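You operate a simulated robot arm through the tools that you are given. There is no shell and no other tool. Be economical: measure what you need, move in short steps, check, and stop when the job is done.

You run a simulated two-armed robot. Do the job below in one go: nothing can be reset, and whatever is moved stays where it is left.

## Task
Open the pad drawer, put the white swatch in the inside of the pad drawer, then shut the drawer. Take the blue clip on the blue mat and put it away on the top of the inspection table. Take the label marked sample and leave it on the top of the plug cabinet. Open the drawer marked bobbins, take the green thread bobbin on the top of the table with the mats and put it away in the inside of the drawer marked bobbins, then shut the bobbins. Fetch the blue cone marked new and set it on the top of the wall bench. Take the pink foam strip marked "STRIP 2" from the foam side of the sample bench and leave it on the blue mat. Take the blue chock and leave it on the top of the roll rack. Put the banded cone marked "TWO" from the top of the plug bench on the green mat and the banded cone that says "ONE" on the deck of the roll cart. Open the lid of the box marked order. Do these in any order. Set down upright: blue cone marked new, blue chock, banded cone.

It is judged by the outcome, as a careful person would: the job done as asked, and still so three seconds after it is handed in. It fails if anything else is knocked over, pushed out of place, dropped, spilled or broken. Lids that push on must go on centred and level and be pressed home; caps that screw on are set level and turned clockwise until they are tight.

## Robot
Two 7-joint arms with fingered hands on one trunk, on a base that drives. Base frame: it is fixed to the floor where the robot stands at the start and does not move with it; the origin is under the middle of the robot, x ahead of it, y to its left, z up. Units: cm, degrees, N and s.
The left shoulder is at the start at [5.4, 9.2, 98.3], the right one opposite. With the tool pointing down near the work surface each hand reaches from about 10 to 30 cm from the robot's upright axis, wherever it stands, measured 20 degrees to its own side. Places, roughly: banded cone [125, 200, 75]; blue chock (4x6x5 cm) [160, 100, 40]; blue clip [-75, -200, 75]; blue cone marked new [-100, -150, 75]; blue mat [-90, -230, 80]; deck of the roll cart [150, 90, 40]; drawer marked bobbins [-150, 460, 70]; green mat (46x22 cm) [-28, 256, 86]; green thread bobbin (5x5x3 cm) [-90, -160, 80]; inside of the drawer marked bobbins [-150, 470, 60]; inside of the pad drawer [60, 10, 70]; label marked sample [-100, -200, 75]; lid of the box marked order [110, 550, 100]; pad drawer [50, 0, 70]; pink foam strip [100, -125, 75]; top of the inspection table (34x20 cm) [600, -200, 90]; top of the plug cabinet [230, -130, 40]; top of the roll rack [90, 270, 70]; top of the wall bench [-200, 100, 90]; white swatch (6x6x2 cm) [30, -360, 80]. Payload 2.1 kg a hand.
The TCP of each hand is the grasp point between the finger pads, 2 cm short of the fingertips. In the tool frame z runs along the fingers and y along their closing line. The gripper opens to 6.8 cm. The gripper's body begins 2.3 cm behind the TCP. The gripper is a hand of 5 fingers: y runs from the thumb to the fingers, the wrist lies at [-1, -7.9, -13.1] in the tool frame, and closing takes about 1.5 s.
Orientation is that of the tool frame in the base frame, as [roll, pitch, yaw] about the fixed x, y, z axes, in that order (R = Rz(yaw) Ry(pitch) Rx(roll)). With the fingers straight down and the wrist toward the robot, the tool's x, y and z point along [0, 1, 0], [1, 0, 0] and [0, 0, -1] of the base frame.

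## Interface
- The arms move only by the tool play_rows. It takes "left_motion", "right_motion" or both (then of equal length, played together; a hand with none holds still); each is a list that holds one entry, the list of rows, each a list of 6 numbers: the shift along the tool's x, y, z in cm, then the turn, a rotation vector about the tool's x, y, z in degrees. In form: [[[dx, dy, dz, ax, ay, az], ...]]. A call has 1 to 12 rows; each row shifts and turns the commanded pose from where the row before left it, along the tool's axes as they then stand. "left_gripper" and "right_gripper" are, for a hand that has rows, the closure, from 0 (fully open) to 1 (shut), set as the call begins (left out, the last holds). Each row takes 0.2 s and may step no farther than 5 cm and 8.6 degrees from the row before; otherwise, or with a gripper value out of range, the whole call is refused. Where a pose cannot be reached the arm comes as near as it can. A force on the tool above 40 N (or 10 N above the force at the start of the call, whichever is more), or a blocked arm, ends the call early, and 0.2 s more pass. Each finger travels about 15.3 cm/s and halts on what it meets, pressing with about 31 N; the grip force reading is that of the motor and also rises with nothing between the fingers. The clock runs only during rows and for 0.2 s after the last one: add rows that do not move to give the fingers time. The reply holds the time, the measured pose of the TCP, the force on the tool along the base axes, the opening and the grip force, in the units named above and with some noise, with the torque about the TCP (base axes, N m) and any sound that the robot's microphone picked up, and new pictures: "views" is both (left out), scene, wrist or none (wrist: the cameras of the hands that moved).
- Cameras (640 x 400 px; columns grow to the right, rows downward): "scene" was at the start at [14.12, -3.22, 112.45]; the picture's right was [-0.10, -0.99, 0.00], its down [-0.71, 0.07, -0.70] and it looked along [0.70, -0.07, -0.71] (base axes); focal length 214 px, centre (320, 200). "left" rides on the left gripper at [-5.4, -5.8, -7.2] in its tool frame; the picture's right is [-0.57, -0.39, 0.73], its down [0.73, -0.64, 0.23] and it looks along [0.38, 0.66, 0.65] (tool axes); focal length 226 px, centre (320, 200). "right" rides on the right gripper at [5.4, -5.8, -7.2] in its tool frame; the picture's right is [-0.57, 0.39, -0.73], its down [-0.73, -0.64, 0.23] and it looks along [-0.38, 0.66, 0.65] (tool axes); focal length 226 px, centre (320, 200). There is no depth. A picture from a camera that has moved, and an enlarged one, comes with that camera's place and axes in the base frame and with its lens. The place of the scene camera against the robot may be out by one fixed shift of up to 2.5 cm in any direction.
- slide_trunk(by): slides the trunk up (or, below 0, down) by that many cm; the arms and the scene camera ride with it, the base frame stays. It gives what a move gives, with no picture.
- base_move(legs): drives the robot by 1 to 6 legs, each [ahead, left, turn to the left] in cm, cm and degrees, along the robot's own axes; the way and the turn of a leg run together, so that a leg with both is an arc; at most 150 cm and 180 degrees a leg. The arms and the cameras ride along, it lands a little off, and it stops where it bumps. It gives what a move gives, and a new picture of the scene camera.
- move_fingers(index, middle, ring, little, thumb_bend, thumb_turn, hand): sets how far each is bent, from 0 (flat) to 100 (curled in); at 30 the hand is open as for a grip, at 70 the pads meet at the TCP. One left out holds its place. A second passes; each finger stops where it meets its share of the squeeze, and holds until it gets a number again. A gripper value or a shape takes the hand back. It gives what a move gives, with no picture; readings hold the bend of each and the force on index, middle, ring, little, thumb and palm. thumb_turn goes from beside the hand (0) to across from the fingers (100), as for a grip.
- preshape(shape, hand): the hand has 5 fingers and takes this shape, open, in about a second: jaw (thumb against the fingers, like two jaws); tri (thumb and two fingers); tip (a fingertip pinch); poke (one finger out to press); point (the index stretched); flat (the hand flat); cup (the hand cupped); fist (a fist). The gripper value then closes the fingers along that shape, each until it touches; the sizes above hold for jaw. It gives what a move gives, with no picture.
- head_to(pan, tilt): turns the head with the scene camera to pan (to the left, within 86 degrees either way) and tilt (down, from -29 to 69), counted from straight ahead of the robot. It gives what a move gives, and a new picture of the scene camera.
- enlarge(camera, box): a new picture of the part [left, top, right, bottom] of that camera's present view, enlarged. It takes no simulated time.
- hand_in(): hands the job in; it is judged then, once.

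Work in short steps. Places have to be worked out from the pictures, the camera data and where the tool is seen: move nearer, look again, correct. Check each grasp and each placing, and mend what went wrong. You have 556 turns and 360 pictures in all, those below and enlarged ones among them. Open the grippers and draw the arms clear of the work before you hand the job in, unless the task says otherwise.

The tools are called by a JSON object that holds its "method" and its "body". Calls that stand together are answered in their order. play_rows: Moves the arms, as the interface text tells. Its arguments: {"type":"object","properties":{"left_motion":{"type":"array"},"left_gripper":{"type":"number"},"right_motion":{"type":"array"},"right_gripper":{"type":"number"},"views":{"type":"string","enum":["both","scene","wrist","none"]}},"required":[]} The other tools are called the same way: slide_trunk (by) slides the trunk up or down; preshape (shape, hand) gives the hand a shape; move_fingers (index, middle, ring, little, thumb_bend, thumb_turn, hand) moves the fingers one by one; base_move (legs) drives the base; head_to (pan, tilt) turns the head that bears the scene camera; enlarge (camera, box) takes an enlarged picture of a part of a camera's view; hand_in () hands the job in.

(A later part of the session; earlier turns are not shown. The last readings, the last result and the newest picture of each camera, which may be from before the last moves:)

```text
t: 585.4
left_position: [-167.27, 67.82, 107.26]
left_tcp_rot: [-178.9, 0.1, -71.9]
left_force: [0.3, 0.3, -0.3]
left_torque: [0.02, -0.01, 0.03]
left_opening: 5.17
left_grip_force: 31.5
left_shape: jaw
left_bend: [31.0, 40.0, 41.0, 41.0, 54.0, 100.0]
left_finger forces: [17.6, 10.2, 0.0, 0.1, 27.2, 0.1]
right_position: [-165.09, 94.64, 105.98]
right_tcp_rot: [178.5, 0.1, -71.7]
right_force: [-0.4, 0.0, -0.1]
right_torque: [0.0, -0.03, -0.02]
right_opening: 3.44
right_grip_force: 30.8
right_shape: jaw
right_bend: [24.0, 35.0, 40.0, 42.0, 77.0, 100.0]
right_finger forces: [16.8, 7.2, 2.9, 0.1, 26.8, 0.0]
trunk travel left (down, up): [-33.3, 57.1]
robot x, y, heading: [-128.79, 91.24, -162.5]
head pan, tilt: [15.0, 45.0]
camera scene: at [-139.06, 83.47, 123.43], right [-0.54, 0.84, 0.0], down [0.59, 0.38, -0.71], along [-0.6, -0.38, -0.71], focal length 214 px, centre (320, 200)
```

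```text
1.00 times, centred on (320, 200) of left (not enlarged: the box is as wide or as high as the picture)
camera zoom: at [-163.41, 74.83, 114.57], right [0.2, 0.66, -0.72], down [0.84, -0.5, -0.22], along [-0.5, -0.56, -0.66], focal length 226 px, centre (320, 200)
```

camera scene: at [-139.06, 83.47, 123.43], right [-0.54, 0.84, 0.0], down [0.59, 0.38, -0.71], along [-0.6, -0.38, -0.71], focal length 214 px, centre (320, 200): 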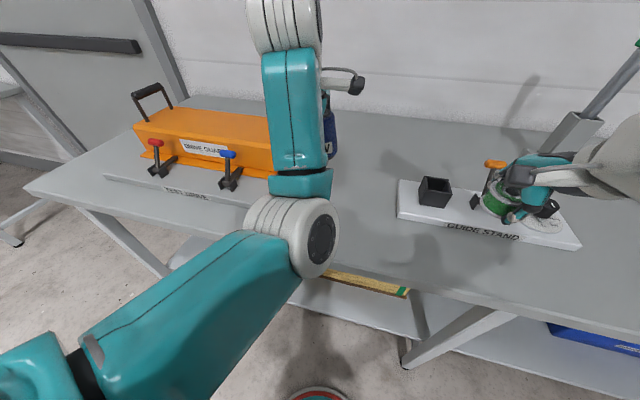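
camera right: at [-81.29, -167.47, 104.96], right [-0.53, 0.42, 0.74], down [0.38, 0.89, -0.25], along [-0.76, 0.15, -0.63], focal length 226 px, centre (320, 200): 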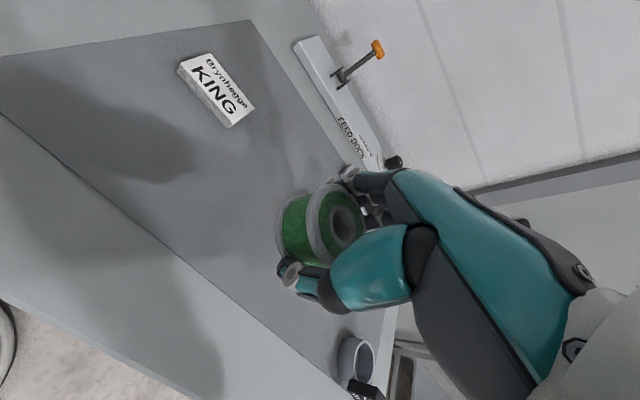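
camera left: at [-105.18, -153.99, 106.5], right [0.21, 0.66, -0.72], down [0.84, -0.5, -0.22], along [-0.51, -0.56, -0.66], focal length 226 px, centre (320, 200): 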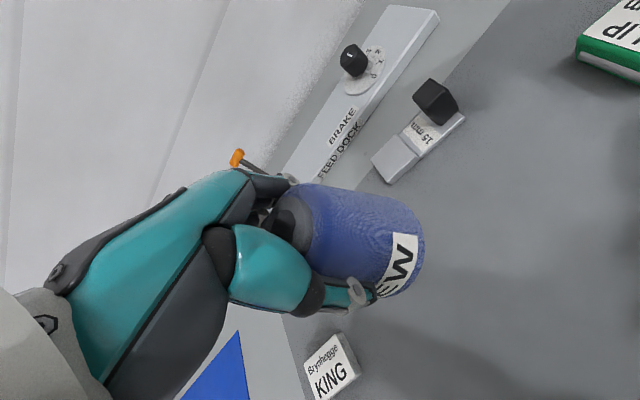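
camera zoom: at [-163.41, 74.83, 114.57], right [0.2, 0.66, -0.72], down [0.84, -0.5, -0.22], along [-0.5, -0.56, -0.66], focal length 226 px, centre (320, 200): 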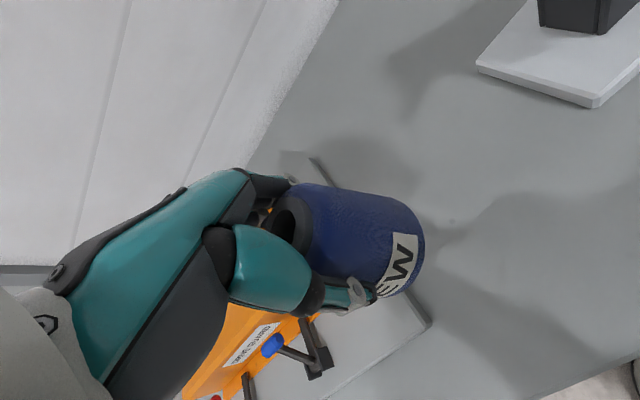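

Landing spot is free (≥4 cm to the tray plate); shift 3 cm right for more margin. Come 5 cm closer with the base, pulling the arm back, then lower the left arm only.

{"method": "base_move", "body": {"legs": [[6, -3, 0]]}}

{"method": "play_rows", "body": {"left_motion": [[[0, -3, 1, 0, 0, 0], [0, -3, 2, 0, 0, 0], [0, 0, 4, 0, 0, 0], [0, 0, 3, 0, 0, 0]]], "views": "both"}}

```text
t: 586.4
left_position: [-173.9, 68.83, 107.26]
left_tcp_rot: [-178.8, 0.1, -71.9]
left_force: [-0.2, 0.0, -1.2]
left_torque: [-0.03, 0.01, 0.0]
left_opening: 5.17
left_grip_force: 31.1
left_shape: jaw
left_bend: [31.0, 40.0, 41.0, 41.0, 54.0, 100.0]
left_finger forces: [17.6, 10.2, 0.0, 0.1, 27.2, 0.0]
right_position: [-171.81, 95.65, 105.89]
right_tcp_rot: [178.5, 0.0, -71.8]
right_force: [0.1, -0.3, -0.4]
right_torque: [0.02, -0.01, 0.0]
right_opening: 3.48
right_grip_force: 30.7
right_shape: jaw
right_bend: [24.0, 35.0, 40.0, 42.0, 77.0, 100.0]
right_finger forces: [16.8, 7.4, 2.9, 0.0, 26.8, 0.0]
trunk travel left (down, up): [-33.3, 57.1]
robot x, y, heading: [-135.48, 92.42, -161.8]
head pan, tilt: [15.0, 45.0]
camera scene: at [-145.78, 84.46, 123.42], right [-0.54, 0.84, 0.0], down [0.59, 0.38, -0.71], along [-0.59, -0.38, -0.71], focal length 214 px, centre (320, 200)
```

scene: 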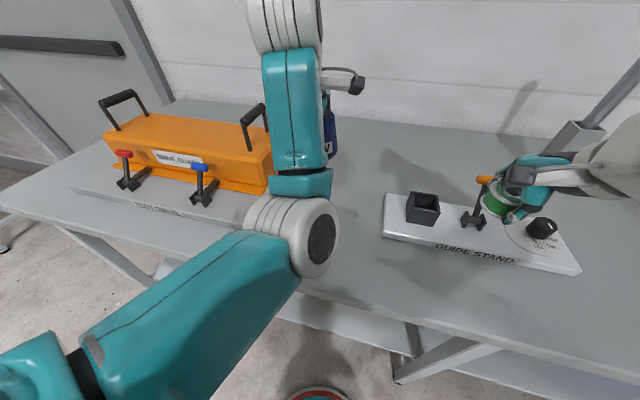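

```text
t: 587.4
left_position: [-171.21, 69.29, 95.81]
left_tcp_rot: [-179.0, 0.0, -71.9]
left_force: [0.1, 0.0, -1.5]
left_torque: [0.01, 0.04, -0.02]
left_opening: 5.19
left_grip_force: 30.8
left_shape: jaw
left_bend: [31.0, 40.0, 41.0, 41.0, 54.0, 100.0]
left_finger forces: [17.3, 10.0, 0.0, 0.1, 26.5, 0.0]
left hand out of reach, approached as far as the arm can: row 1, 2
right_position: [-171.66, 95.65, 105.98]
right_tcp_rot: [178.5, 0.0, -71.8]
right_force: [1.4, -0.6, -0.3]
right_torque: [-0.02, 0.02, -0.01]
right_opening: 3.48
right_grip_force: 31.6
right_shape: jaw
right_bend: [24.0, 35.0, 40.0, 42.0, 77.0, 100.0]
right_finger forces: [16.9, 7.3, 3.0, 0.0, 26.8, 0.0]
trunk travel left (down, up): [-33.3, 57.1]
robot x, y, heading: [-135.5, 92.06, -162.1]
head pan, tilt: [15.0, 45.0]
camera scene: at [-145.77, 84.46, 123.42], right [-0.54, 0.84, 0.0], down [0.59, 0.38, -0.71], along [-0.59, -0.38, -0.71], focal length 214 px, centre (320, 200)
camera left: at [-167.34, 76.23, 102.99], right [0.2, 0.66, -0.72], down [0.84, -0.5, -0.22], along [-0.5, -0.56, -0.66], focal length 226 px, centre (320, 200)
```

scene: 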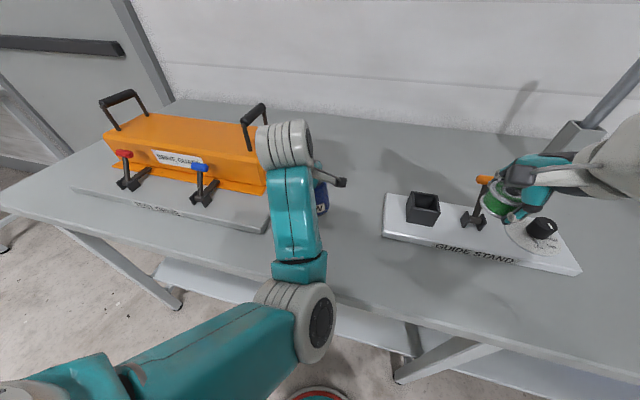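
left: 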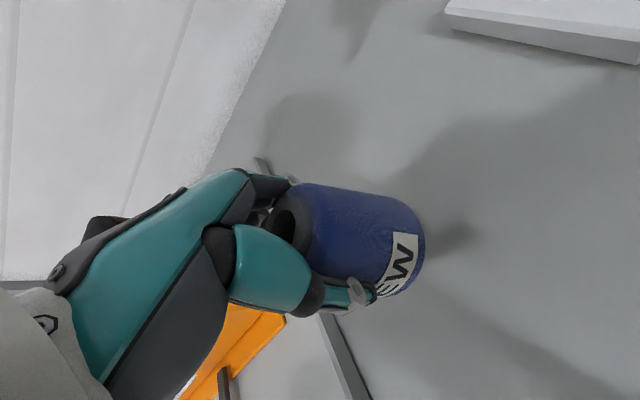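

Lower gently to contact.

{"method": "play_rows", "body": {"left_motion": [[[0, 0, 1.5, 0, 0, 0], [0, 0, 0.8, 0, 0, 0], [0, 0, 0.5, 0, 0, 0], [0, 0, 0.5, 0, 0, 0], [0, 0, 0.5, 0, 0, 0]]], "views": "wrist"}}

```text
t: 588.5
left_position: [-171.07, 69.27, 91.99]
left_tcp_rot: [-179.0, 0.1, -72.0]
left_force: [-0.2, -0.2, -0.9]
left_torque: [-0.02, -0.02, 0.0]
left_opening: 5.15
left_grip_force: 30.9
left_shape: jaw
left_bend: [31.0, 40.0, 41.0, 41.0, 54.0, 100.0]
left_finger forces: [17.2, 9.9, 0.0, 0.0, 26.2, 0.0]
right_position: [-171.66, 95.57, 105.9]
right_tcp_rot: [178.5, 0.0, -71.7]
right_force: [-1.2, -0.4, -0.6]
right_torque: [0.02, -0.01, 0.03]
right_opening: 3.47
right_grip_force: 31.5
right_shape: jaw
right_bend: [24.0, 35.0, 40.0, 42.0, 77.0, 100.0]
right_finger forces: [16.8, 7.3, 2.8, 0.0, 26.8, 0.1]
trunk travel left (down, up): [-33.3, 57.1]
robot x, y, heading: [-135.67, 92.3, -162.2]
head pan, tilt: [15.0, 45.0]
camera left: at [-167.34, 76.35, 99.29], right [0.2, 0.66, -0.72], down [0.84, -0.5, -0.22], along [-0.5, -0.56, -0.66], focal length 226 px, centre (320, 200)
```

left: 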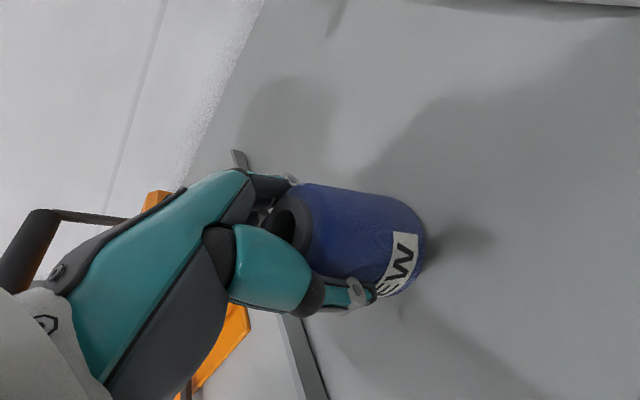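

The orange box's handle is near my wrist; shift the hand 3 cm right before lowering further.

{"method": "play_rows", "body": {"left_motion": [[[-1.5, 0, 0, 0, 0, 0], [-1.5, 0, 0, 0, 0, 0], [0, 0, 0.5, 0, 0, 0], [0, 0, 0.5, 0, 0, 0]]], "views": "both"}}

```text
t: 589.5
left_position: [-171.91, 72.41, 91.38]
left_tcp_rot: [-179.4, 0.1, -71.9]
left_force: [-4.9, 0.9, 24.5]
left_torque: [-0.06, -0.02, 0.04]
left_opening: 5.09
left_grip_force: 30.9
left_shape: jaw
left_bend: [29.0, 39.0, 41.0, 41.0, 54.0, 100.0]
left_finger forces: [22.3, 12.0, 0.1, 0.0, 28.8, 0.0]
right_position: [-171.7, 95.7, 106.09]
right_tcp_rot: [178.5, 0.0, -71.9]
right_force: [0.0, -0.7, 0.5]
right_torque: [0.01, -0.01, 0.03]
right_opening: 3.48
right_grip_force: 31.1
right_shape: jaw
right_bend: [24.0, 35.0, 40.0, 42.0, 77.0, 100.0]
right_finger forces: [16.7, 7.3, 3.0, 0.0, 26.8, 0.0]
trunk travel left (down, up): [-33.3, 57.1]
robot x, y, heading: [-135.37, 92.28, -162.2]
head pan, tilt: [15.0, 45.0]
camera scene: at [-145.67, 84.55, 123.48], right [-0.54, 0.84, 0.0], down [0.59, 0.38, -0.71], along [-0.59, -0.38, -0.71], focal length 214 px, centre (320, 200)
camera left: at [-168.16, 79.33, 98.55], right [0.2, 0.66, -0.72], down [0.84, -0.5, -0.22], along [-0.51, -0.56, -0.65], focal length 226 px, centre (320, 200)
```

scene: 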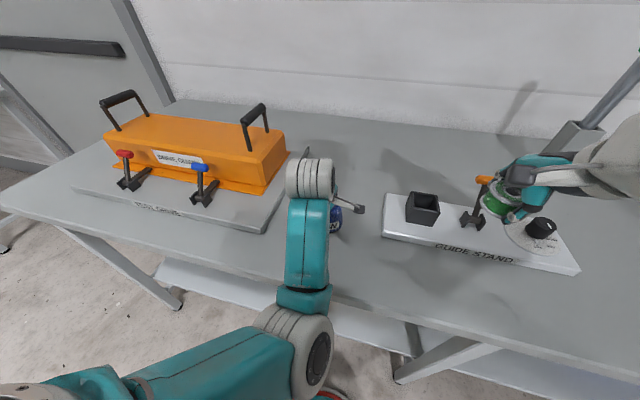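
left: 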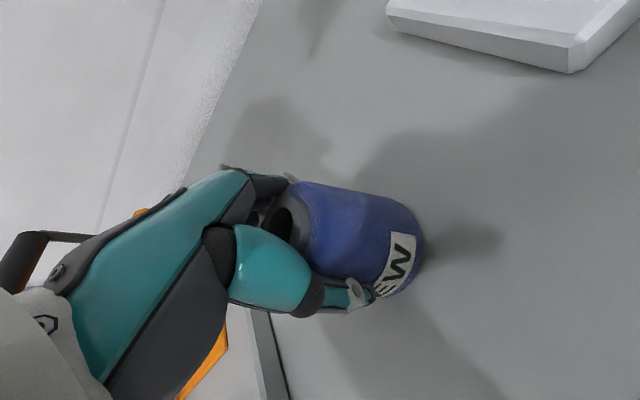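

Contact (24 N). Ease slightly and release.

{"method": "play_rows", "body": {"left_motion": [[[0, 0, -0.2, 0, 0, 0], [0, 0, 0, 0, 0, 0]]], "views": "none"}}

{"method": "play_rows", "body": {"left_motion": [[[0, 0, 0, 0, 0, 0], [0, 0, 0, 0, 0, 0], [0, 0, 0, 0, 0, 0], [0, 0, 0, 0, 0, 0], [0, 0, 0, 0, 0, 0]]], "left_gripper": 0, "views": "none"}}

{"method": "play_rows", "body": {"left_motion": [[[0, 0, -1, 0, 0, 0], [0, 0, -3, 0, 0, 0], [0, 0, -4, 0, 0, 0], [0, 0, -4, 0, 0, 0]]], "views": "both"}}

```text
t: 590.1
left_position: [-171.95, 72.34, 91.19]
left_tcp_rot: [-179.0, 0.0, -71.8]
left_force: [-5.8, -1.9, 20.0]
left_torque: [-0.09, 0.04, 0.01]
left_opening: 5.1
left_grip_force: 31.3
left_shape: jaw
left_bend: [29.0, 39.0, 41.0, 41.0, 55.0, 100.0]
left_finger forces: [22.6, 12.3, 0.4, 0.0, 27.2, 0.0]
right_position: [-171.61, 95.73, 106.01]
right_tcp_rot: [178.5, 0.0, -71.7]
right_force: [0.1, 1.6, -0.8]
right_torque: [-0.02, -0.03, -0.03]
right_opening: 3.46
right_grip_force: 30.5
right_shape: jaw
right_bend: [24.0, 35.0, 40.0, 42.0, 77.0, 100.0]
right_finger forces: [16.9, 7.2, 2.9, 0.1, 26.7, 0.1]
trunk travel left (down, up): [-33.3, 57.1]
robot x, y, heading: [-135.61, 91.94, -162.3]
head pan, tilt: [15.0, 45.0]
```

```text
t: 591.4
left_position: [-171.93, 72.33, 91.25]
left_tcp_rot: [-178.9, 0.0, -71.9]
left_force: [-2.2, 1.1, 5.3]
left_torque: [-0.04, 0.05, 0.02]
left_opening: 6.74
left_grip_force: 0.1
left_shape: jaw
left_bend: [28.0, 30.0, 30.0, 30.0, 30.0, 98.0]
left_finger forces: [5.2, 0.1, 0.0, 0.0, 1.4, 0.0]
right_position: [-171.69, 95.76, 105.94]
right_tcp_rot: [178.5, 0.0, -71.8]
right_force: [-0.9, -0.9, -0.2]
right_torque: [0.02, 0.0, 0.04]
right_opening: 3.46
right_grip_force: 31.3
right_shape: jaw
right_bend: [24.0, 35.0, 40.0, 42.0, 77.0, 100.0]
right_finger forces: [16.8, 7.3, 2.9, 0.0, 26.7, 0.0]
trunk travel left (down, up): [-33.3, 57.1]
robot x, y, heading: [-135.41, 92.13, -162.2]
head pan, tilt: [15.0, 45.0]
```

```text
t: 592.4
left_position: [-172.52, 72.11, 102.97]
left_tcp_rot: [-178.9, -0.1, -71.8]
left_force: [0.8, 0.1, -0.2]
left_torque: [0.0, 0.0, 0.02]
left_opening: 6.78
left_grip_force: 0.0
left_shape: jaw
left_bend: [30.0, 30.0, 30.0, 30.0, 30.0, 98.0]
left_finger forces: [0.0, 0.0, 0.1, 0.0, 0.1, 0.1]
left hand out of reach, approached as far as the arm can: row 4
right_position: [-171.69, 95.78, 106.04]
right_tcp_rot: [178.5, 0.0, -71.7]
right_force: [0.0, -0.2, 0.4]
right_torque: [-0.01, -0.01, 0.0]
right_opening: 3.48
right_grip_force: 31.2
right_shape: jaw
right_bend: [24.0, 35.0, 40.0, 42.0, 77.0, 100.0]
right_finger forces: [16.9, 7.4, 2.8, 0.1, 26.7, 0.0]
trunk travel left (down, up): [-33.3, 57.1]
robot x, y, heading: [-135.22, 92.67, -162.2]
head pan, tilt: [15.0, 45.0]
camera scene: at [-145.76, 84.46, 123.42], right [-0.54, 0.84, 0.0], down [0.59, 0.38, -0.71], along [-0.59, -0.38, -0.71], focal length 214 px, centre (320, 200)
camera left: at [-168.74, 79.13, 110.35], right [0.2, 0.66, -0.72], down [0.84, -0.5, -0.22], along [-0.5, -0.56, -0.66], focal length 226 px, centre (320, 200)
```

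scene: 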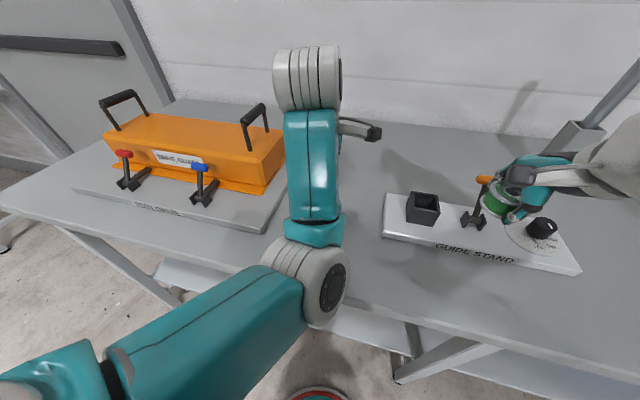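
left: 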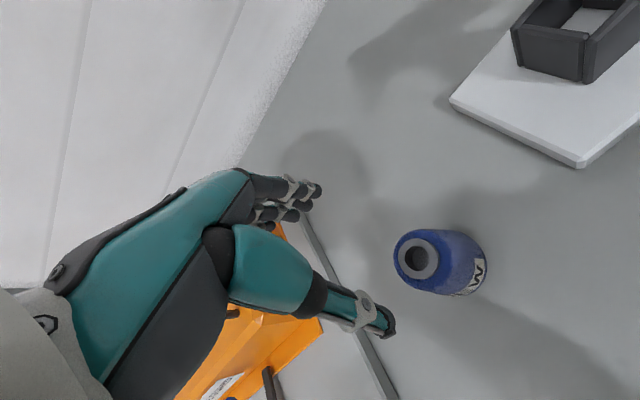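

Cone NEW stands on the bench. Back off (checking the bench sign) and head for the bobbins drawer.

{"method": "base_move", "body": {"legs": [[-38, 0, 0]]}}

{"method": "enlarge", "body": {"camera": "scene", "box": [0, 60, 640, 380]}}

```text
t: 594.7
left_position: [-137.1, 83.75, 103.1]
left_tcp_rot: [-179.0, 0.0, -72.4]
left_force: [0.1, 0.1, -0.4]
left_torque: [0.02, 0.0, 0.0]
left_opening: 6.81
left_grip_force: 0.1
left_shape: jaw
left_bend: [30.0, 30.0, 30.0, 30.0, 30.0, 98.0]
left_finger forces: [0.1, 0.0, 0.0, 0.0, 0.1, 0.0]
right_position: [-136.17, 107.15, 105.96]
right_tcp_rot: [178.6, -0.1, -72.4]
right_force: [0.1, -0.1, 0.8]
right_torque: [-0.01, -0.02, -0.02]
right_opening: 3.45
right_grip_force: 30.9
right_shape: jaw
right_bend: [24.0, 35.0, 40.0, 42.0, 77.0, 100.0]
right_finger forces: [16.8, 7.3, 3.0, 0.1, 26.8, 0.1]
trunk travel left (down, up): [-33.3, 57.1]
robot x, y, heading: [-100.29, 103.63, -162.8]
head pan, tilt: [15.0, 45.0]
camera scene: at [-110.24, 95.77, 123.42], right [-0.53, 0.85, 0.0], down [0.6, 0.38, -0.71], along [-0.6, -0.38, -0.71], focal length 214 px, centre (320, 200)
```

scene: 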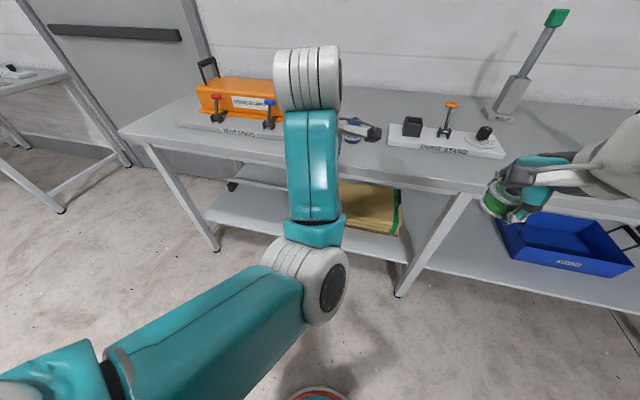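

```text
1.00 times, centred on (320, 220) of scene (not enlarged: the box is as wide or as high as the picture)
camera zoom: at [-110.24, 95.77, 123.42], right [-0.53, 0.85, 0.0], down [0.6, 0.38, -0.71], along [-0.6, -0.38, -0.71], focal length 214 px, centre (320, 180)
```

zoom: 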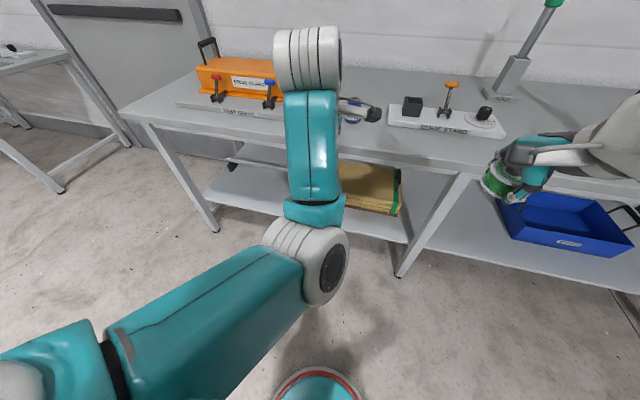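

Go to the thread store's bobbins drawer.

{"method": "base_move", "body": {"legs": [[0, -130, 0.4], [0, -120, 0], [0, 0, -90], [25, -65, 0]]}}

{"method": "head_to", "body": {"pan": 0, "tilt": 25}}

```text
t: 614.1
left_position: [-139.15, 419.86, 102.98]
left_tcp_rot: [-179.0, 0.0, -163.3]
left_force: [0.6, 0.3, -0.1]
left_torque: [0.01, -0.03, 0.01]
left_opening: 6.78
left_grip_force: 0.2
left_shape: jaw
left_bend: [30.0, 30.0, 30.0, 30.0, 30.0, 98.0]
left_finger forces: [0.1, 0.0, 0.1, 0.0, 0.0, 0.0]
right_position: [-115.71, 418.52, 105.99]
right_tcp_rot: [178.5, -0.1, -163.4]
right_force: [-0.2, -0.2, -0.6]
right_torque: [0.0, -0.03, 0.03]
right_opening: 3.44
right_grip_force: 31.1
right_shape: jaw
right_bend: [25.0, 35.0, 40.0, 42.0, 77.0, 100.0]
right_finger forces: [16.4, 7.2, 2.8, 0.0, 26.1, 0.0]
trunk travel left (down, up): [-33.3, 57.1]
robot x, y, heading: [-119.72, 382.36, 106.1]
head pan, tilt: [15.0, 45.0]
camera scene: at [-124.82, 390.74, 123.42], right [0.85, 0.52, 0.0], down [0.37, -0.6, -0.71], along [-0.37, 0.6, -0.71], focal length 214 px, centre (320, 200)
```

scene: 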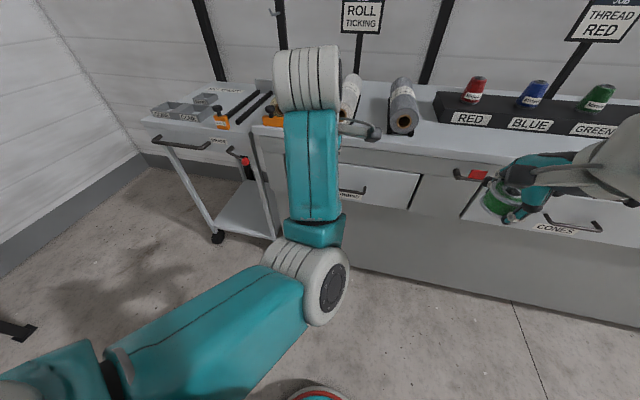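

```text
t: 614.9
left_position: [-139.12, 419.77, 102.93]
left_tcp_rot: [-179.0, -0.1, -163.3]
left_force: [0.1, -0.5, 0.4]
left_torque: [0.0, -0.01, 0.01]
left_opening: 6.79
left_grip_force: 0.1
left_shape: jaw
left_bend: [30.0, 30.0, 30.0, 30.0, 30.0, 98.0]
left_finger forces: [0.0, 0.1, 0.1, 0.0, 0.1, 0.0]
right_position: [-115.77, 418.53, 105.82]
right_tcp_rot: [178.5, 0.0, -163.3]
right_force: [0.6, -0.1, 0.6]
right_torque: [-0.02, -0.02, 0.01]
right_opening: 3.45
right_grip_force: 31.0
right_shape: jaw
right_bend: [25.0, 35.0, 40.0, 42.0, 77.0, 100.0]
right_finger forces: [16.4, 7.1, 2.9, 0.0, 26.1, 0.0]
trunk travel left (down, up): [-33.3, 57.1]
robot x, y, heading: [-119.95, 382.08, 106.2]
head pan, tilt: [0.0, 25.0]
camera scene: at [-123.19, 392.63, 126.47], right [0.96, 0.28, 0.0], down [0.12, -0.41, -0.91], along [-0.26, 0.87, -0.42], focal length 214 px, centre (320, 200)
```

scene: 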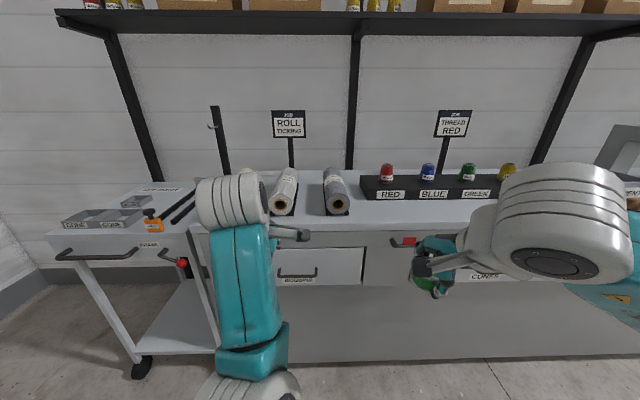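

{"method": "enlarge", "body": {"camera": "scene", "box": [260, 210, 520, 320]}}

```text
2.46 times, centred on (390, 265) of scene
camera zoom: at [-123.19, 392.63, 126.47], right [0.96, 0.28, 0.0], down [0.12, -0.41, -0.91], along [-0.26, 0.87, -0.42], focal length 528 px, centre (148, 40)
```

zoom: 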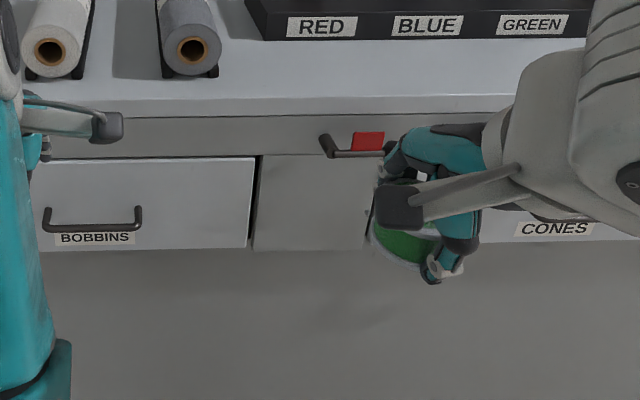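

BOBBINS drawer found. Retract the right hand (with bobbin), then lower the trunk and bring the left hand in front of the handle.

{"method": "play_rows", "body": {"right_motion": [[[0, -2.5, -1, 0, 0, 0], [0, -2.5, -1, 0, 0, 0], [0, -2, -1, 0, 0, 0]]], "views": "none"}}

{"method": "slide_trunk", "body": {"by": -22}}

{"method": "base_move", "body": {"legs": [[0, -4, 1.2], [14, 0, 0]]}}

{"method": "play_rows", "body": {"left_motion": [[[0, 0, 0, -8, 0, 0], [0, 0, 0, -8, 0, 0], [0, 0, 0, -8, 0, 0]]], "left_gripper": 0.25, "views": "both"}}

```text
t: 615.7
left_position: [-139.26, 419.85, 102.97]
left_tcp_rot: [-179.1, 0.0, -163.4]
left_force: [-0.5, -0.4, -0.8]
left_torque: [0.0, 0.01, -0.01]
left_opening: 6.76
left_grip_force: 0.1
left_shape: jaw
left_bend: [30.0, 30.0, 30.0, 30.0, 30.0, 98.0]
left_finger forces: [0.0, 0.1, 0.0, 0.0, 0.0, 0.0]
right_position: [-113.75, 411.68, 108.86]
right_tcp_rot: [178.6, 0.0, -163.4]
right_force: [-0.3, -0.2, 0.2]
right_torque: [0.01, -0.03, 0.02]
right_opening: 3.45
right_grip_force: 31.1
right_shape: jaw
right_bend: [25.0, 35.0, 40.0, 42.0, 77.0, 100.0]
right_finger forces: [16.6, 7.3, 2.9, 0.0, 26.1, 0.0]
trunk travel left (down, up): [-33.3, 57.1]
robot x, y, heading: [-119.86, 382.15, 106.3]
head pan, tilt: [0.0, 25.0]
```

```text
t: 618.0
left_position: [-139.84, 421.66, 75.58]
left_tcp_rot: [-171.1, 0.0, -163.3]
left_force: [1.0, 0.2, 0.1]
left_torque: [0.04, -0.02, 0.03]
left_opening: 6.78
left_grip_force: 0.0
left_shape: jaw
left_bend: [30.0, 30.0, 30.0, 30.0, 30.0, 98.0]
left_finger forces: [0.0, 0.0, 0.0, 0.0, 0.1, 0.1]
right_position: [-114.26, 413.46, 84.95]
right_tcp_rot: [-176.7, 0.1, -163.3]
right_force: [0.3, -0.3, -0.7]
right_torque: [0.02, 0.0, -0.03]
right_opening: 3.47
right_grip_force: 30.4
right_shape: jaw
right_bend: [25.0, 35.0, 40.0, 42.0, 77.0, 100.0]
right_finger forces: [16.6, 7.2, 2.8, 0.0, 26.0, 0.1]
trunk travel left (down, up): [-11.3, 79.1]
robot x, y, heading: [-119.97, 382.2, 106.3]
head pan, tilt: [0.0, 25.0]
```

```text
t: 619.9
left_position: [-141.23, 436.07, 75.74]
left_tcp_rot: [-171.1, 0.0, -161.9]
left_force: [0.8, 0.0, -0.2]
left_torque: [0.01, -0.04, 0.0]
left_opening: 6.8
left_grip_force: 0.0
left_shape: jaw
left_bend: [30.0, 30.0, 30.0, 30.0, 30.0, 98.0]
left_finger forces: [0.0, 0.0, 0.1, 0.0, 0.0, 0.1]
right_position: [-115.34, 428.38, 84.9]
right_tcp_rot: [-176.7, 0.0, -161.8]
right_force: [0.6, 0.3, 0.4]
right_torque: [-0.01, 0.03, 0.03]
right_opening: 3.46
right_grip_force: 31.2
right_shape: jaw
right_bend: [24.0, 35.0, 40.0, 42.0, 77.0, 100.0]
right_finger forces: [16.6, 7.3, 2.7, 0.1, 26.1, 0.0]
trunk travel left (down, up): [-11.3, 79.1]
robot x, y, heading: [-120.22, 397.58, 107.6]
head pan, tilt: [0.0, 25.0]
camera scene: at [-125.26, 411.6, 104.15], right [0.95, 0.3, 0.0], down [0.13, -0.4, -0.91], along [-0.27, 0.86, -0.42], focal length 214 px, centre (320, 200)
```

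scene: 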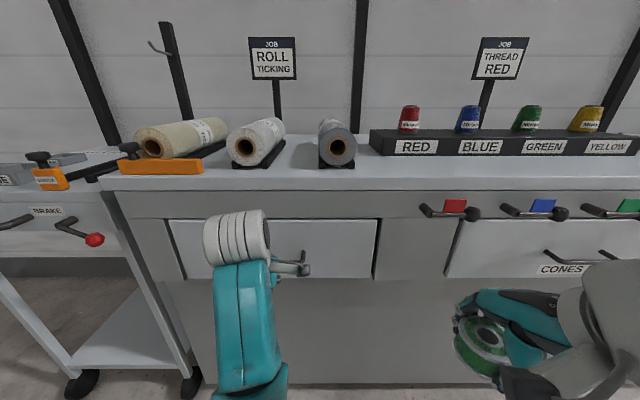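

```text
t: 620.7
left_position: [-141.03, 436.16, 75.66]
left_tcp_rot: [164.9, 0.1, -162.0]
left_force: [0.5, -0.3, 0.2]
left_torque: [-0.01, 0.03, 0.0]
left_opening: 5.13
left_grip_force: 0.0
left_shape: jaw
left_bend: [27.0, 36.0, 33.0, 34.0, 55.0, 99.0]
left_finger forces: [0.0, 0.0, 0.1, 0.0, 0.0, 0.0]
right_position: [-115.38, 428.32, 84.97]
right_tcp_rot: [-176.6, 0.1, -161.8]
right_force: [-1.1, -0.2, 0.0]
right_torque: [-0.01, 0.02, 0.0]
right_opening: 3.46
right_grip_force: 31.1
right_shape: jaw
right_bend: [24.0, 35.0, 40.0, 42.0, 77.0, 100.0]
right_finger forces: [16.6, 7.3, 2.7, 0.0, 26.0, 0.0]
trunk travel left (down, up): [-11.3, 79.1]
robot x, y, heading: [-120.56, 397.52, 107.7]
head pan, tilt: [0.0, 25.0]
camera scene: at [-125.27, 411.61, 104.15], right [0.95, 0.3, 0.0], down [0.13, -0.4, -0.91], along [-0.27, 0.86, -0.42], focal length 214 px, centre (320, 200)
camera left: at [-133.51, 430.67, 81.01], right [0.59, 0.0, -0.8], down [-0.52, -0.76, -0.39], along [-0.61, 0.65, -0.45], focal length 226 px, centre (320, 200)
```

scene: 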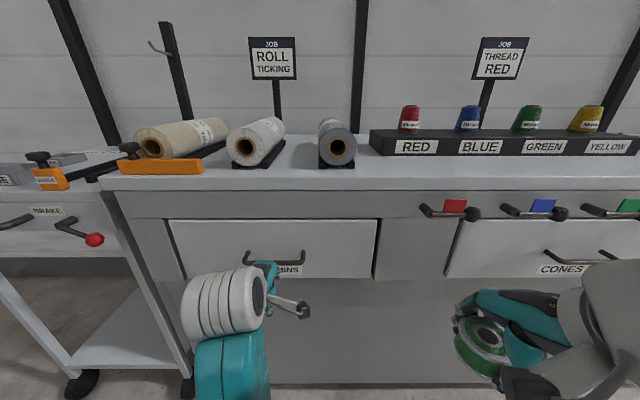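
left: 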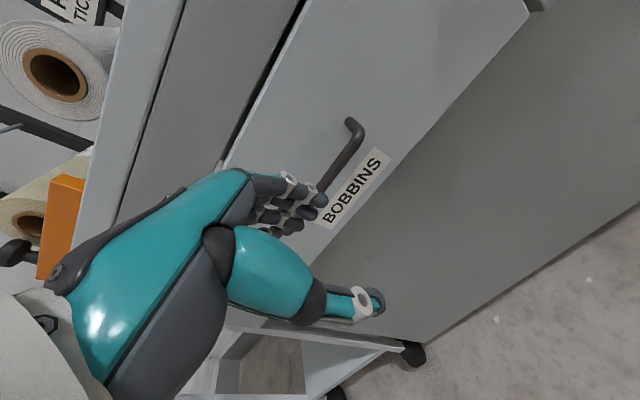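

Bar centre ≈(-144.2,441), z≈74.4. Tilt a bit more, rise over the bar, and shift left.

{"method": "play_rows", "body": {"left_motion": [[[0.8, 0.52, -1.93, -5, 0, 0], [0.8, 0.52, -1.93, -4, 0, 0], [0, 0.3, -0.6, 0, 0, 0]]], "views": "wrist"}}

```text
t: 621.5
left_position: [-142.46, 435.53, 80.34]
left_tcp_rot: [155.7, 0.1, -162.1]
left_force: [0.2, -0.1, -0.1]
left_torque: [0.01, -0.01, 0.02]
left_opening: 5.12
left_grip_force: 0.0
left_shape: jaw
left_bend: [27.0, 36.0, 33.0, 34.0, 55.0, 99.0]
left_finger forces: [0.0, 0.1, 0.0, 0.1, 0.0, 0.1]
right_position: [-115.41, 428.36, 84.96]
right_tcp_rot: [-176.6, 0.0, -161.9]
right_force: [0.3, 0.8, 0.0]
right_torque: [-0.02, 0.03, 0.03]
right_opening: 3.47
right_grip_force: 31.1
right_shape: jaw
right_bend: [24.0, 35.0, 40.0, 42.0, 77.0, 100.0]
right_finger forces: [16.6, 7.3, 2.9, 0.0, 26.0, 0.1]
trunk travel left (down, up): [-11.3, 79.1]
robot x, y, heading: [-120.49, 397.26, 107.4]
head pan, tilt: [0.0, 25.0]
camera left: at [-134.8, 429.36, 84.43], right [0.56, 0.12, -0.82], down [-0.55, -0.69, -0.47], along [-0.63, 0.71, -0.32], focal length 226 px, centre (320, 200)
```

left: 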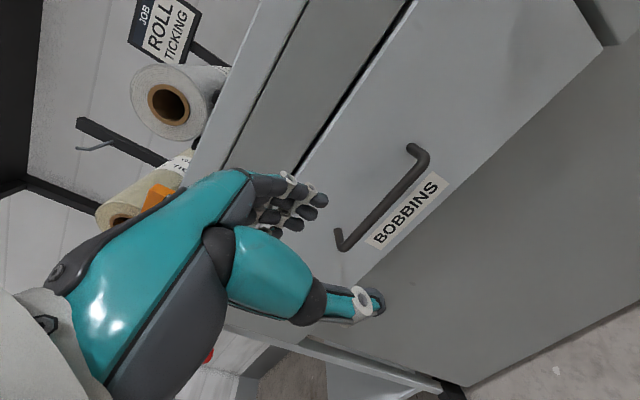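

Wrist triangulation: bar centre (-146.6,446.8), z≈71.2. Lower to z 77 and drive forward 10.5.

{"method": "play_rows", "body": {"left_motion": [[[0.5, -1.3, 2.9, 0, 0, 0]]], "views": "none"}}

{"method": "base_move", "body": {"legs": [[10.5, 0, 0]]}}

{"method": "play_rows", "body": {"left_motion": [[[0, 0, 0, 0, 0, 0]]], "views": "wrist"}}

```text
t: 621.9
left_position: [-142.97, 435.18, 77.27]
left_tcp_rot: [155.9, 0.0, -162.0]
left_force: [0.8, 0.7, -0.1]
left_torque: [0.01, -0.03, -0.01]
left_opening: 5.1
left_grip_force: 0.0
left_shape: jaw
left_bend: [27.0, 36.0, 33.0, 34.0, 55.0, 99.0]
left_finger forces: [0.0, 0.0, 0.0, 0.1, 0.0, 0.1]
right_position: [-115.26, 428.41, 84.99]
right_tcp_rot: [-176.6, -0.1, -161.9]
right_force: [0.3, -0.5, 0.2]
right_torque: [0.0, 0.0, 0.01]
right_opening: 3.48
right_grip_force: 31.3
right_shape: jaw
right_bend: [24.0, 35.0, 40.0, 42.0, 77.0, 100.0]
right_finger forces: [16.6, 7.2, 2.7, 0.0, 26.0, 0.0]
trunk travel left (down, up): [-11.3, 79.1]
robot x, y, heading: [-120.65, 397.4, 107.6]
head pan, tilt: [0.0, 25.0]
```

```text
t: 623.0
left_position: [-146.29, 445.26, 77.13]
left_tcp_rot: [155.9, -0.1, -161.9]
left_force: [-0.4, 0.2, 0.7]
left_torque: [-0.03, 0.0, -0.02]
left_opening: 5.11
left_grip_force: 0.1
left_shape: jaw
left_bend: [27.0, 36.0, 33.0, 34.0, 55.0, 99.0]
left_finger forces: [0.0, 0.0, 0.0, 0.0, 0.0, 0.0]
right_position: [-118.7, 438.62, 85.0]
right_tcp_rot: [-176.7, 0.0, -161.8]
right_force: [0.0, -0.7, 0.1]
right_torque: [0.0, -0.01, 0.02]
right_opening: 3.46
right_grip_force: 30.2
right_shape: jaw
right_bend: [24.0, 35.0, 40.0, 42.0, 77.0, 100.0]
right_finger forces: [16.6, 7.3, 2.9, 0.0, 26.0, 0.0]
trunk travel left (down, up): [-11.3, 79.1]
robot x, y, heading: [-123.6, 407.34, 107.8]
head pan, tilt: [0.0, 25.0]
camera scene: at [-128.53, 421.73, 104.15], right [0.95, 0.3, 0.0], down [0.13, -0.4, -0.91], along [-0.28, 0.86, -0.42], focal length 214 px, centre (320, 200)
```

scene: 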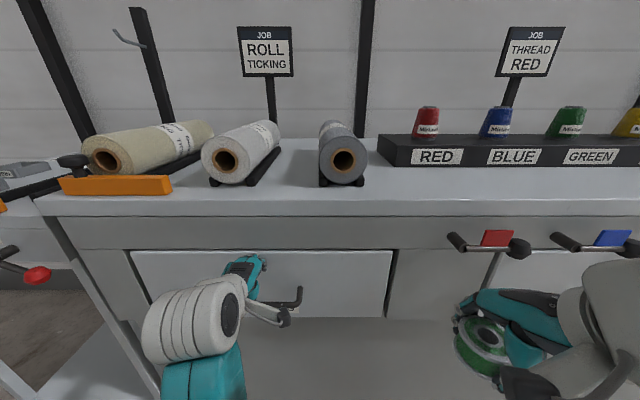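

```text
t: 623.5
left_position: [-146.32, 445.43, 77.09]
left_tcp_rot: [156.0, 0.0, -161.8]
left_force: [-0.2, 0.4, 0.6]
left_torque: [0.01, -0.02, 0.0]
left_opening: 5.09
left_grip_force: 0.0
left_shape: jaw
left_bend: [27.0, 36.0, 33.0, 34.0, 55.0, 99.0]
left_finger forces: [0.1, 0.0, 0.0, 0.0, 0.0, 0.1]
right_position: [-118.68, 438.58, 84.99]
right_tcp_rot: [-176.7, 0.0, -161.7]
right_force: [0.2, -0.3, 0.1]
right_torque: [0.01, 0.02, -0.01]
right_opening: 3.45
right_grip_force: 30.7
right_shape: jaw
right_bend: [24.0, 35.0, 40.0, 42.0, 77.0, 100.0]
right_finger forces: [16.5, 7.3, 2.8, 0.1, 26.0, 0.1]
trunk travel left (down, up): [-11.3, 79.1]
robot x, y, heading: [-123.48, 407.84, 107.7]
head pan, tilt: [0.0, 25.0]
camera left: at [-138.46, 439.23, 81.32], right [0.56, 0.12, -0.82], down [-0.54, -0.69, -0.47], along [-0.63, 0.71, -0.32], focal length 226 px, centre (320, 200)
```

left: 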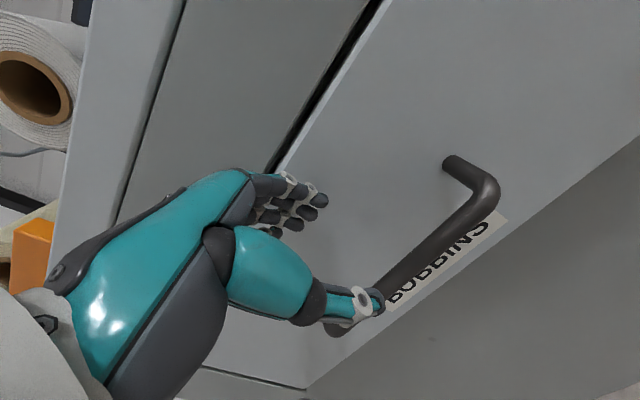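

Fingers will drop behind the bar. Lower 5 cm.

{"method": "play_rows", "body": {"left_motion": [[[0, -0.82, 1.82, 0, 0, 0], [0, -0.62, 1.37, 0, 0, 0], [0, -0.62, 1.37, 0, 0, 0]]], "views": "wrist"}}

```text
t: 624.2
left_position: [-146.27, 445.31, 72.24]
left_tcp_rot: [155.9, 0.0, -161.9]
left_force: [-0.6, 0.3, -0.8]
left_torque: [0.0, 0.0, 0.01]
left_opening: 5.11
left_grip_force: 0.0
left_shape: jaw
left_bend: [27.0, 36.0, 33.0, 34.0, 55.0, 99.0]
left_finger forces: [0.0, 0.0, 0.1, 0.0, 0.1, 0.0]
right_position: [-118.69, 438.6, 84.97]
right_tcp_rot: [-176.6, 0.1, -161.7]
right_force: [1.1, 0.2, -1.3]
right_torque: [0.0, 0.0, 0.0]
right_opening: 3.47
right_grip_force: 31.1
right_shape: jaw
right_bend: [24.0, 35.0, 40.0, 42.0, 77.0, 100.0]
right_finger forces: [16.6, 7.3, 2.8, 0.0, 26.0, 0.1]
trunk travel left (down, up): [-11.3, 79.1]
robot x, y, heading: [-123.42, 407.58, 107.6]
head pan, tilt: [0.0, 25.0]
camera left: at [-138.44, 439.19, 76.37], right [0.56, 0.12, -0.82], down [-0.54, -0.69, -0.47], along [-0.63, 0.71, -0.32], focal length 226 px, centre (320, 200)
```

left: 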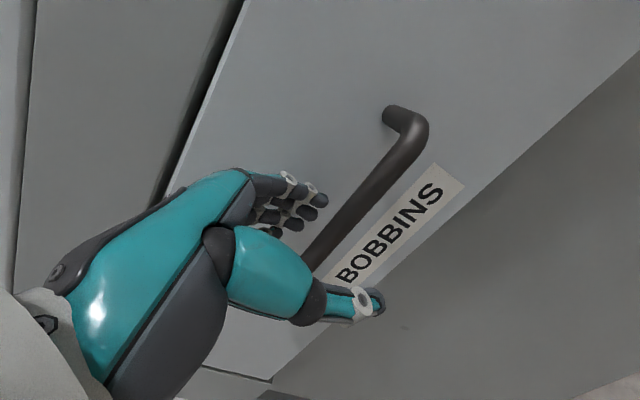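

The bar lies between fingers and thumb. Lower 0.8 and close.

{"method": "play_rows", "body": {"left_motion": [[[0, 0.1, 0.8, 0, 0, 0]]], "views": "none"}}

{"method": "play_rows", "body": {"left_motion": [[[0, 0, 0, 0, 0, 0], [0, 0, 0, 0, 0, 0], [0, 0, 0, 0, 0, 0], [0, 0, 0, 0, 0, 0], [0, 0, 0, 0, 0, 0], [0, 0, 0, 0, 0, 0]]], "left_gripper": 1, "views": "wrist"}}

```text
t: 624.6
left_position: [-146.41, 445.7, 71.46]
left_tcp_rot: [155.9, 0.0, -161.9]
left_force: [2.3, -2.8, 0.7]
left_torque: [0.04, 0.07, -0.02]
left_opening: 4.97
left_grip_force: 0.1
left_shape: jaw
left_bend: [27.0, 39.0, 33.0, 34.0, 55.0, 99.0]
left_finger forces: [0.0, 3.9, 0.0, 0.0, 0.0, 0.0]
right_position: [-118.54, 438.52, 84.99]
right_tcp_rot: [-176.7, 0.0, -161.8]
right_force: [0.7, -0.2, 0.0]
right_torque: [0.0, 0.0, 0.0]
right_opening: 3.48
right_grip_force: 31.3
right_shape: jaw
right_bend: [24.0, 35.0, 40.0, 42.0, 77.0, 100.0]
right_finger forces: [16.6, 7.4, 2.9, 0.0, 26.0, 0.0]
trunk travel left (down, up): [-11.3, 79.1]
robot x, y, heading: [-123.88, 407.5, 107.8]
head pan, tilt: [0.0, 25.0]
```

```text
t: 626.0
left_position: [-146.34, 445.68, 71.47]
left_tcp_rot: [156.0, 0.0, -161.9]
left_force: [3.6, -7.4, -14.6]
left_torque: [-0.01, -0.02, 0.07]
left_opening: 0.17
left_grip_force: 31.2
left_shape: jaw
left_bend: [70.0, 76.0, 71.0, 64.0, 74.0, 100.0]
left_finger forces: [15.6, 0.1, 0.5, 1.9, 34.7, 0.1]
right_position: [-118.65, 438.67, 84.91]
right_tcp_rot: [-176.5, 0.0, -161.8]
right_force: [0.5, 0.2, 0.0]
right_torque: [-0.01, -0.02, 0.01]
right_opening: 3.45
right_grip_force: 31.2
right_shape: jaw
right_bend: [24.0, 35.0, 40.0, 42.0, 77.0, 100.0]
right_finger forces: [16.6, 7.3, 2.8, 0.0, 26.0, 0.1]
trunk travel left (down, up): [-11.3, 79.1]
robot x, y, heading: [-123.35, 407.42, 107.5]
head pan, tilt: [0.0, 25.0]
camera left: at [-138.64, 439.64, 75.65], right [0.56, 0.12, -0.82], down [-0.54, -0.69, -0.47], along [-0.63, 0.71, -0.32], focal length 226 px, centre (320, 200)
```

left: 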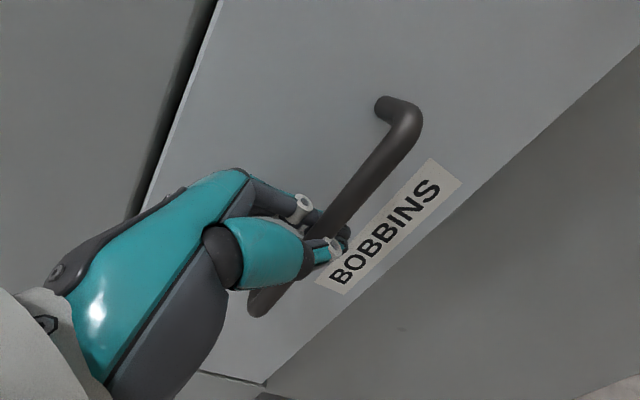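

Hooked the bar. Pull by driving back 20 cm.

{"method": "base_move", "body": {"legs": [[-20, 0, 0]]}}

```text
t: 627.6
left_position: [-140.36, 426.61, 71.53]
left_tcp_rot: [156.0, 0.0, -162.0]
left_force: [-0.9, -2.8, -17.3]
left_torque: [-0.03, -0.06, 0.04]
left_opening: 0.2
left_grip_force: 30.8
left_shape: jaw
left_bend: [70.0, 76.0, 71.0, 62.0, 73.0, 100.0]
left_finger forces: [17.1, 0.0, 0.9, 2.3, 33.5, 0.1]
right_position: [-112.56, 419.46, 84.86]
right_tcp_rot: [-176.5, 0.1, -162.0]
right_force: [-0.8, 0.3, -0.2]
right_torque: [-0.03, -0.03, 0.04]
right_opening: 3.47
right_grip_force: 31.2
right_shape: jaw
right_bend: [24.0, 35.0, 40.0, 42.0, 77.0, 100.0]
right_finger forces: [16.6, 7.3, 2.7, 0.0, 26.1, 0.1]
trunk travel left (down, up): [-11.3, 79.1]
robot x, y, heading: [-117.39, 388.14, 107.6]
head pan, tilt: [0.0, 25.0]
camera scene: at [-122.44, 402.63, 104.13], right [0.95, 0.3, 0.0], down [0.13, -0.4, -0.91], along [-0.27, 0.86, -0.42], focal length 214 px, centre (320, 200)
```

scene: 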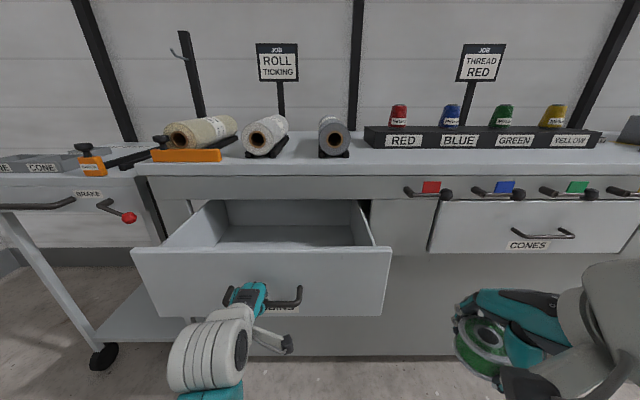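

The drawer is open. Release and raise the left hand.

{"method": "play_rows", "body": {"left_motion": [[[0, 0, 0, 0, 0, 0], [0, 0, 0, 0, 0, 0], [0, 0, 0, 0, 0, 0], [0, 0, 0, 0, 0, 0], [0, 0, 0, 0, 0, 0]]], "left_gripper": 0.25, "views": "none"}}

{"method": "play_rows", "body": {"left_motion": [[[0, 0.82, -1.82, 0, 0, 0], [0, 0.82, -1.82, 0, 0, 0], [0, 0.82, -1.82, 0, 0, 0], [0, 0.82, -1.82, 0, 0, 0]]], "views": "wrist"}}

```text
t: 628.9
left_position: [-140.3, 426.65, 71.52]
left_tcp_rot: [155.9, 0.0, -162.0]
left_force: [-0.6, -1.1, 0.1]
left_torque: [0.0, 0.01, 0.04]
left_opening: 5.02
left_grip_force: 0.1
left_shape: jaw
left_bend: [27.0, 37.0, 33.0, 34.0, 56.0, 99.0]
left_finger forces: [0.0, 1.5, 0.0, 0.0, 0.1, 0.0]
right_position: [-112.45, 419.32, 85.01]
right_tcp_rot: [-176.7, 0.1, -162.0]
right_force: [0.3, 1.1, 0.6]
right_torque: [0.01, -0.02, 0.01]
right_opening: 3.45
right_grip_force: 31.1
right_shape: jaw
right_bend: [24.0, 35.0, 40.0, 42.0, 77.0, 100.0]
right_finger forces: [16.5, 7.3, 2.9, 0.1, 26.0, 0.0]
trunk travel left (down, up): [-11.3, 79.1]
robot x, y, heading: [-117.47, 388.32, 107.7]
head pan, tilt: [0.0, 25.0]
```

```text
t: 629.9
left_position: [-140.32, 426.62, 79.39]
left_tcp_rot: [155.8, -0.1, -162.2]
left_force: [0.8, 0.2, 0.0]
left_torque: [0.0, 0.0, 0.02]
left_opening: 5.11
left_grip_force: 0.0
left_shape: jaw
left_bend: [27.0, 36.0, 33.0, 34.0, 56.0, 99.0]
left_finger forces: [0.0, 0.0, 0.1, 0.0, 0.1, 0.0]
right_position: [-112.51, 419.36, 84.99]
right_tcp_rot: [-176.6, 0.0, -162.0]
right_force: [-0.1, 0.8, 0.4]
right_torque: [-0.04, 0.02, -0.02]
right_opening: 3.46
right_grip_force: 31.1
right_shape: jaw
right_bend: [24.0, 35.0, 40.0, 42.0, 77.0, 100.0]
right_finger forces: [16.7, 7.4, 2.9, 0.0, 26.0, 0.0]
trunk travel left (down, up): [-11.3, 79.1]
robot x, y, heading: [-117.21, 388.12, 107.7]
head pan, tilt: [0.0, 25.0]
camera left: at [-132.42, 420.47, 83.63], right [0.56, 0.12, -0.82], down [-0.55, -0.69, -0.47], along [-0.63, 0.71, -0.32], focal length 226 px, centre (320, 200)
```

left: 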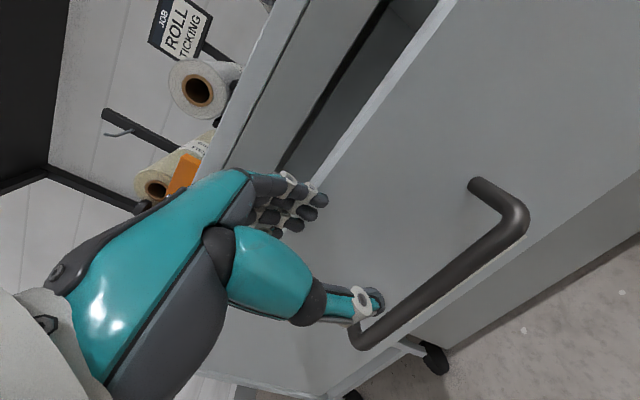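

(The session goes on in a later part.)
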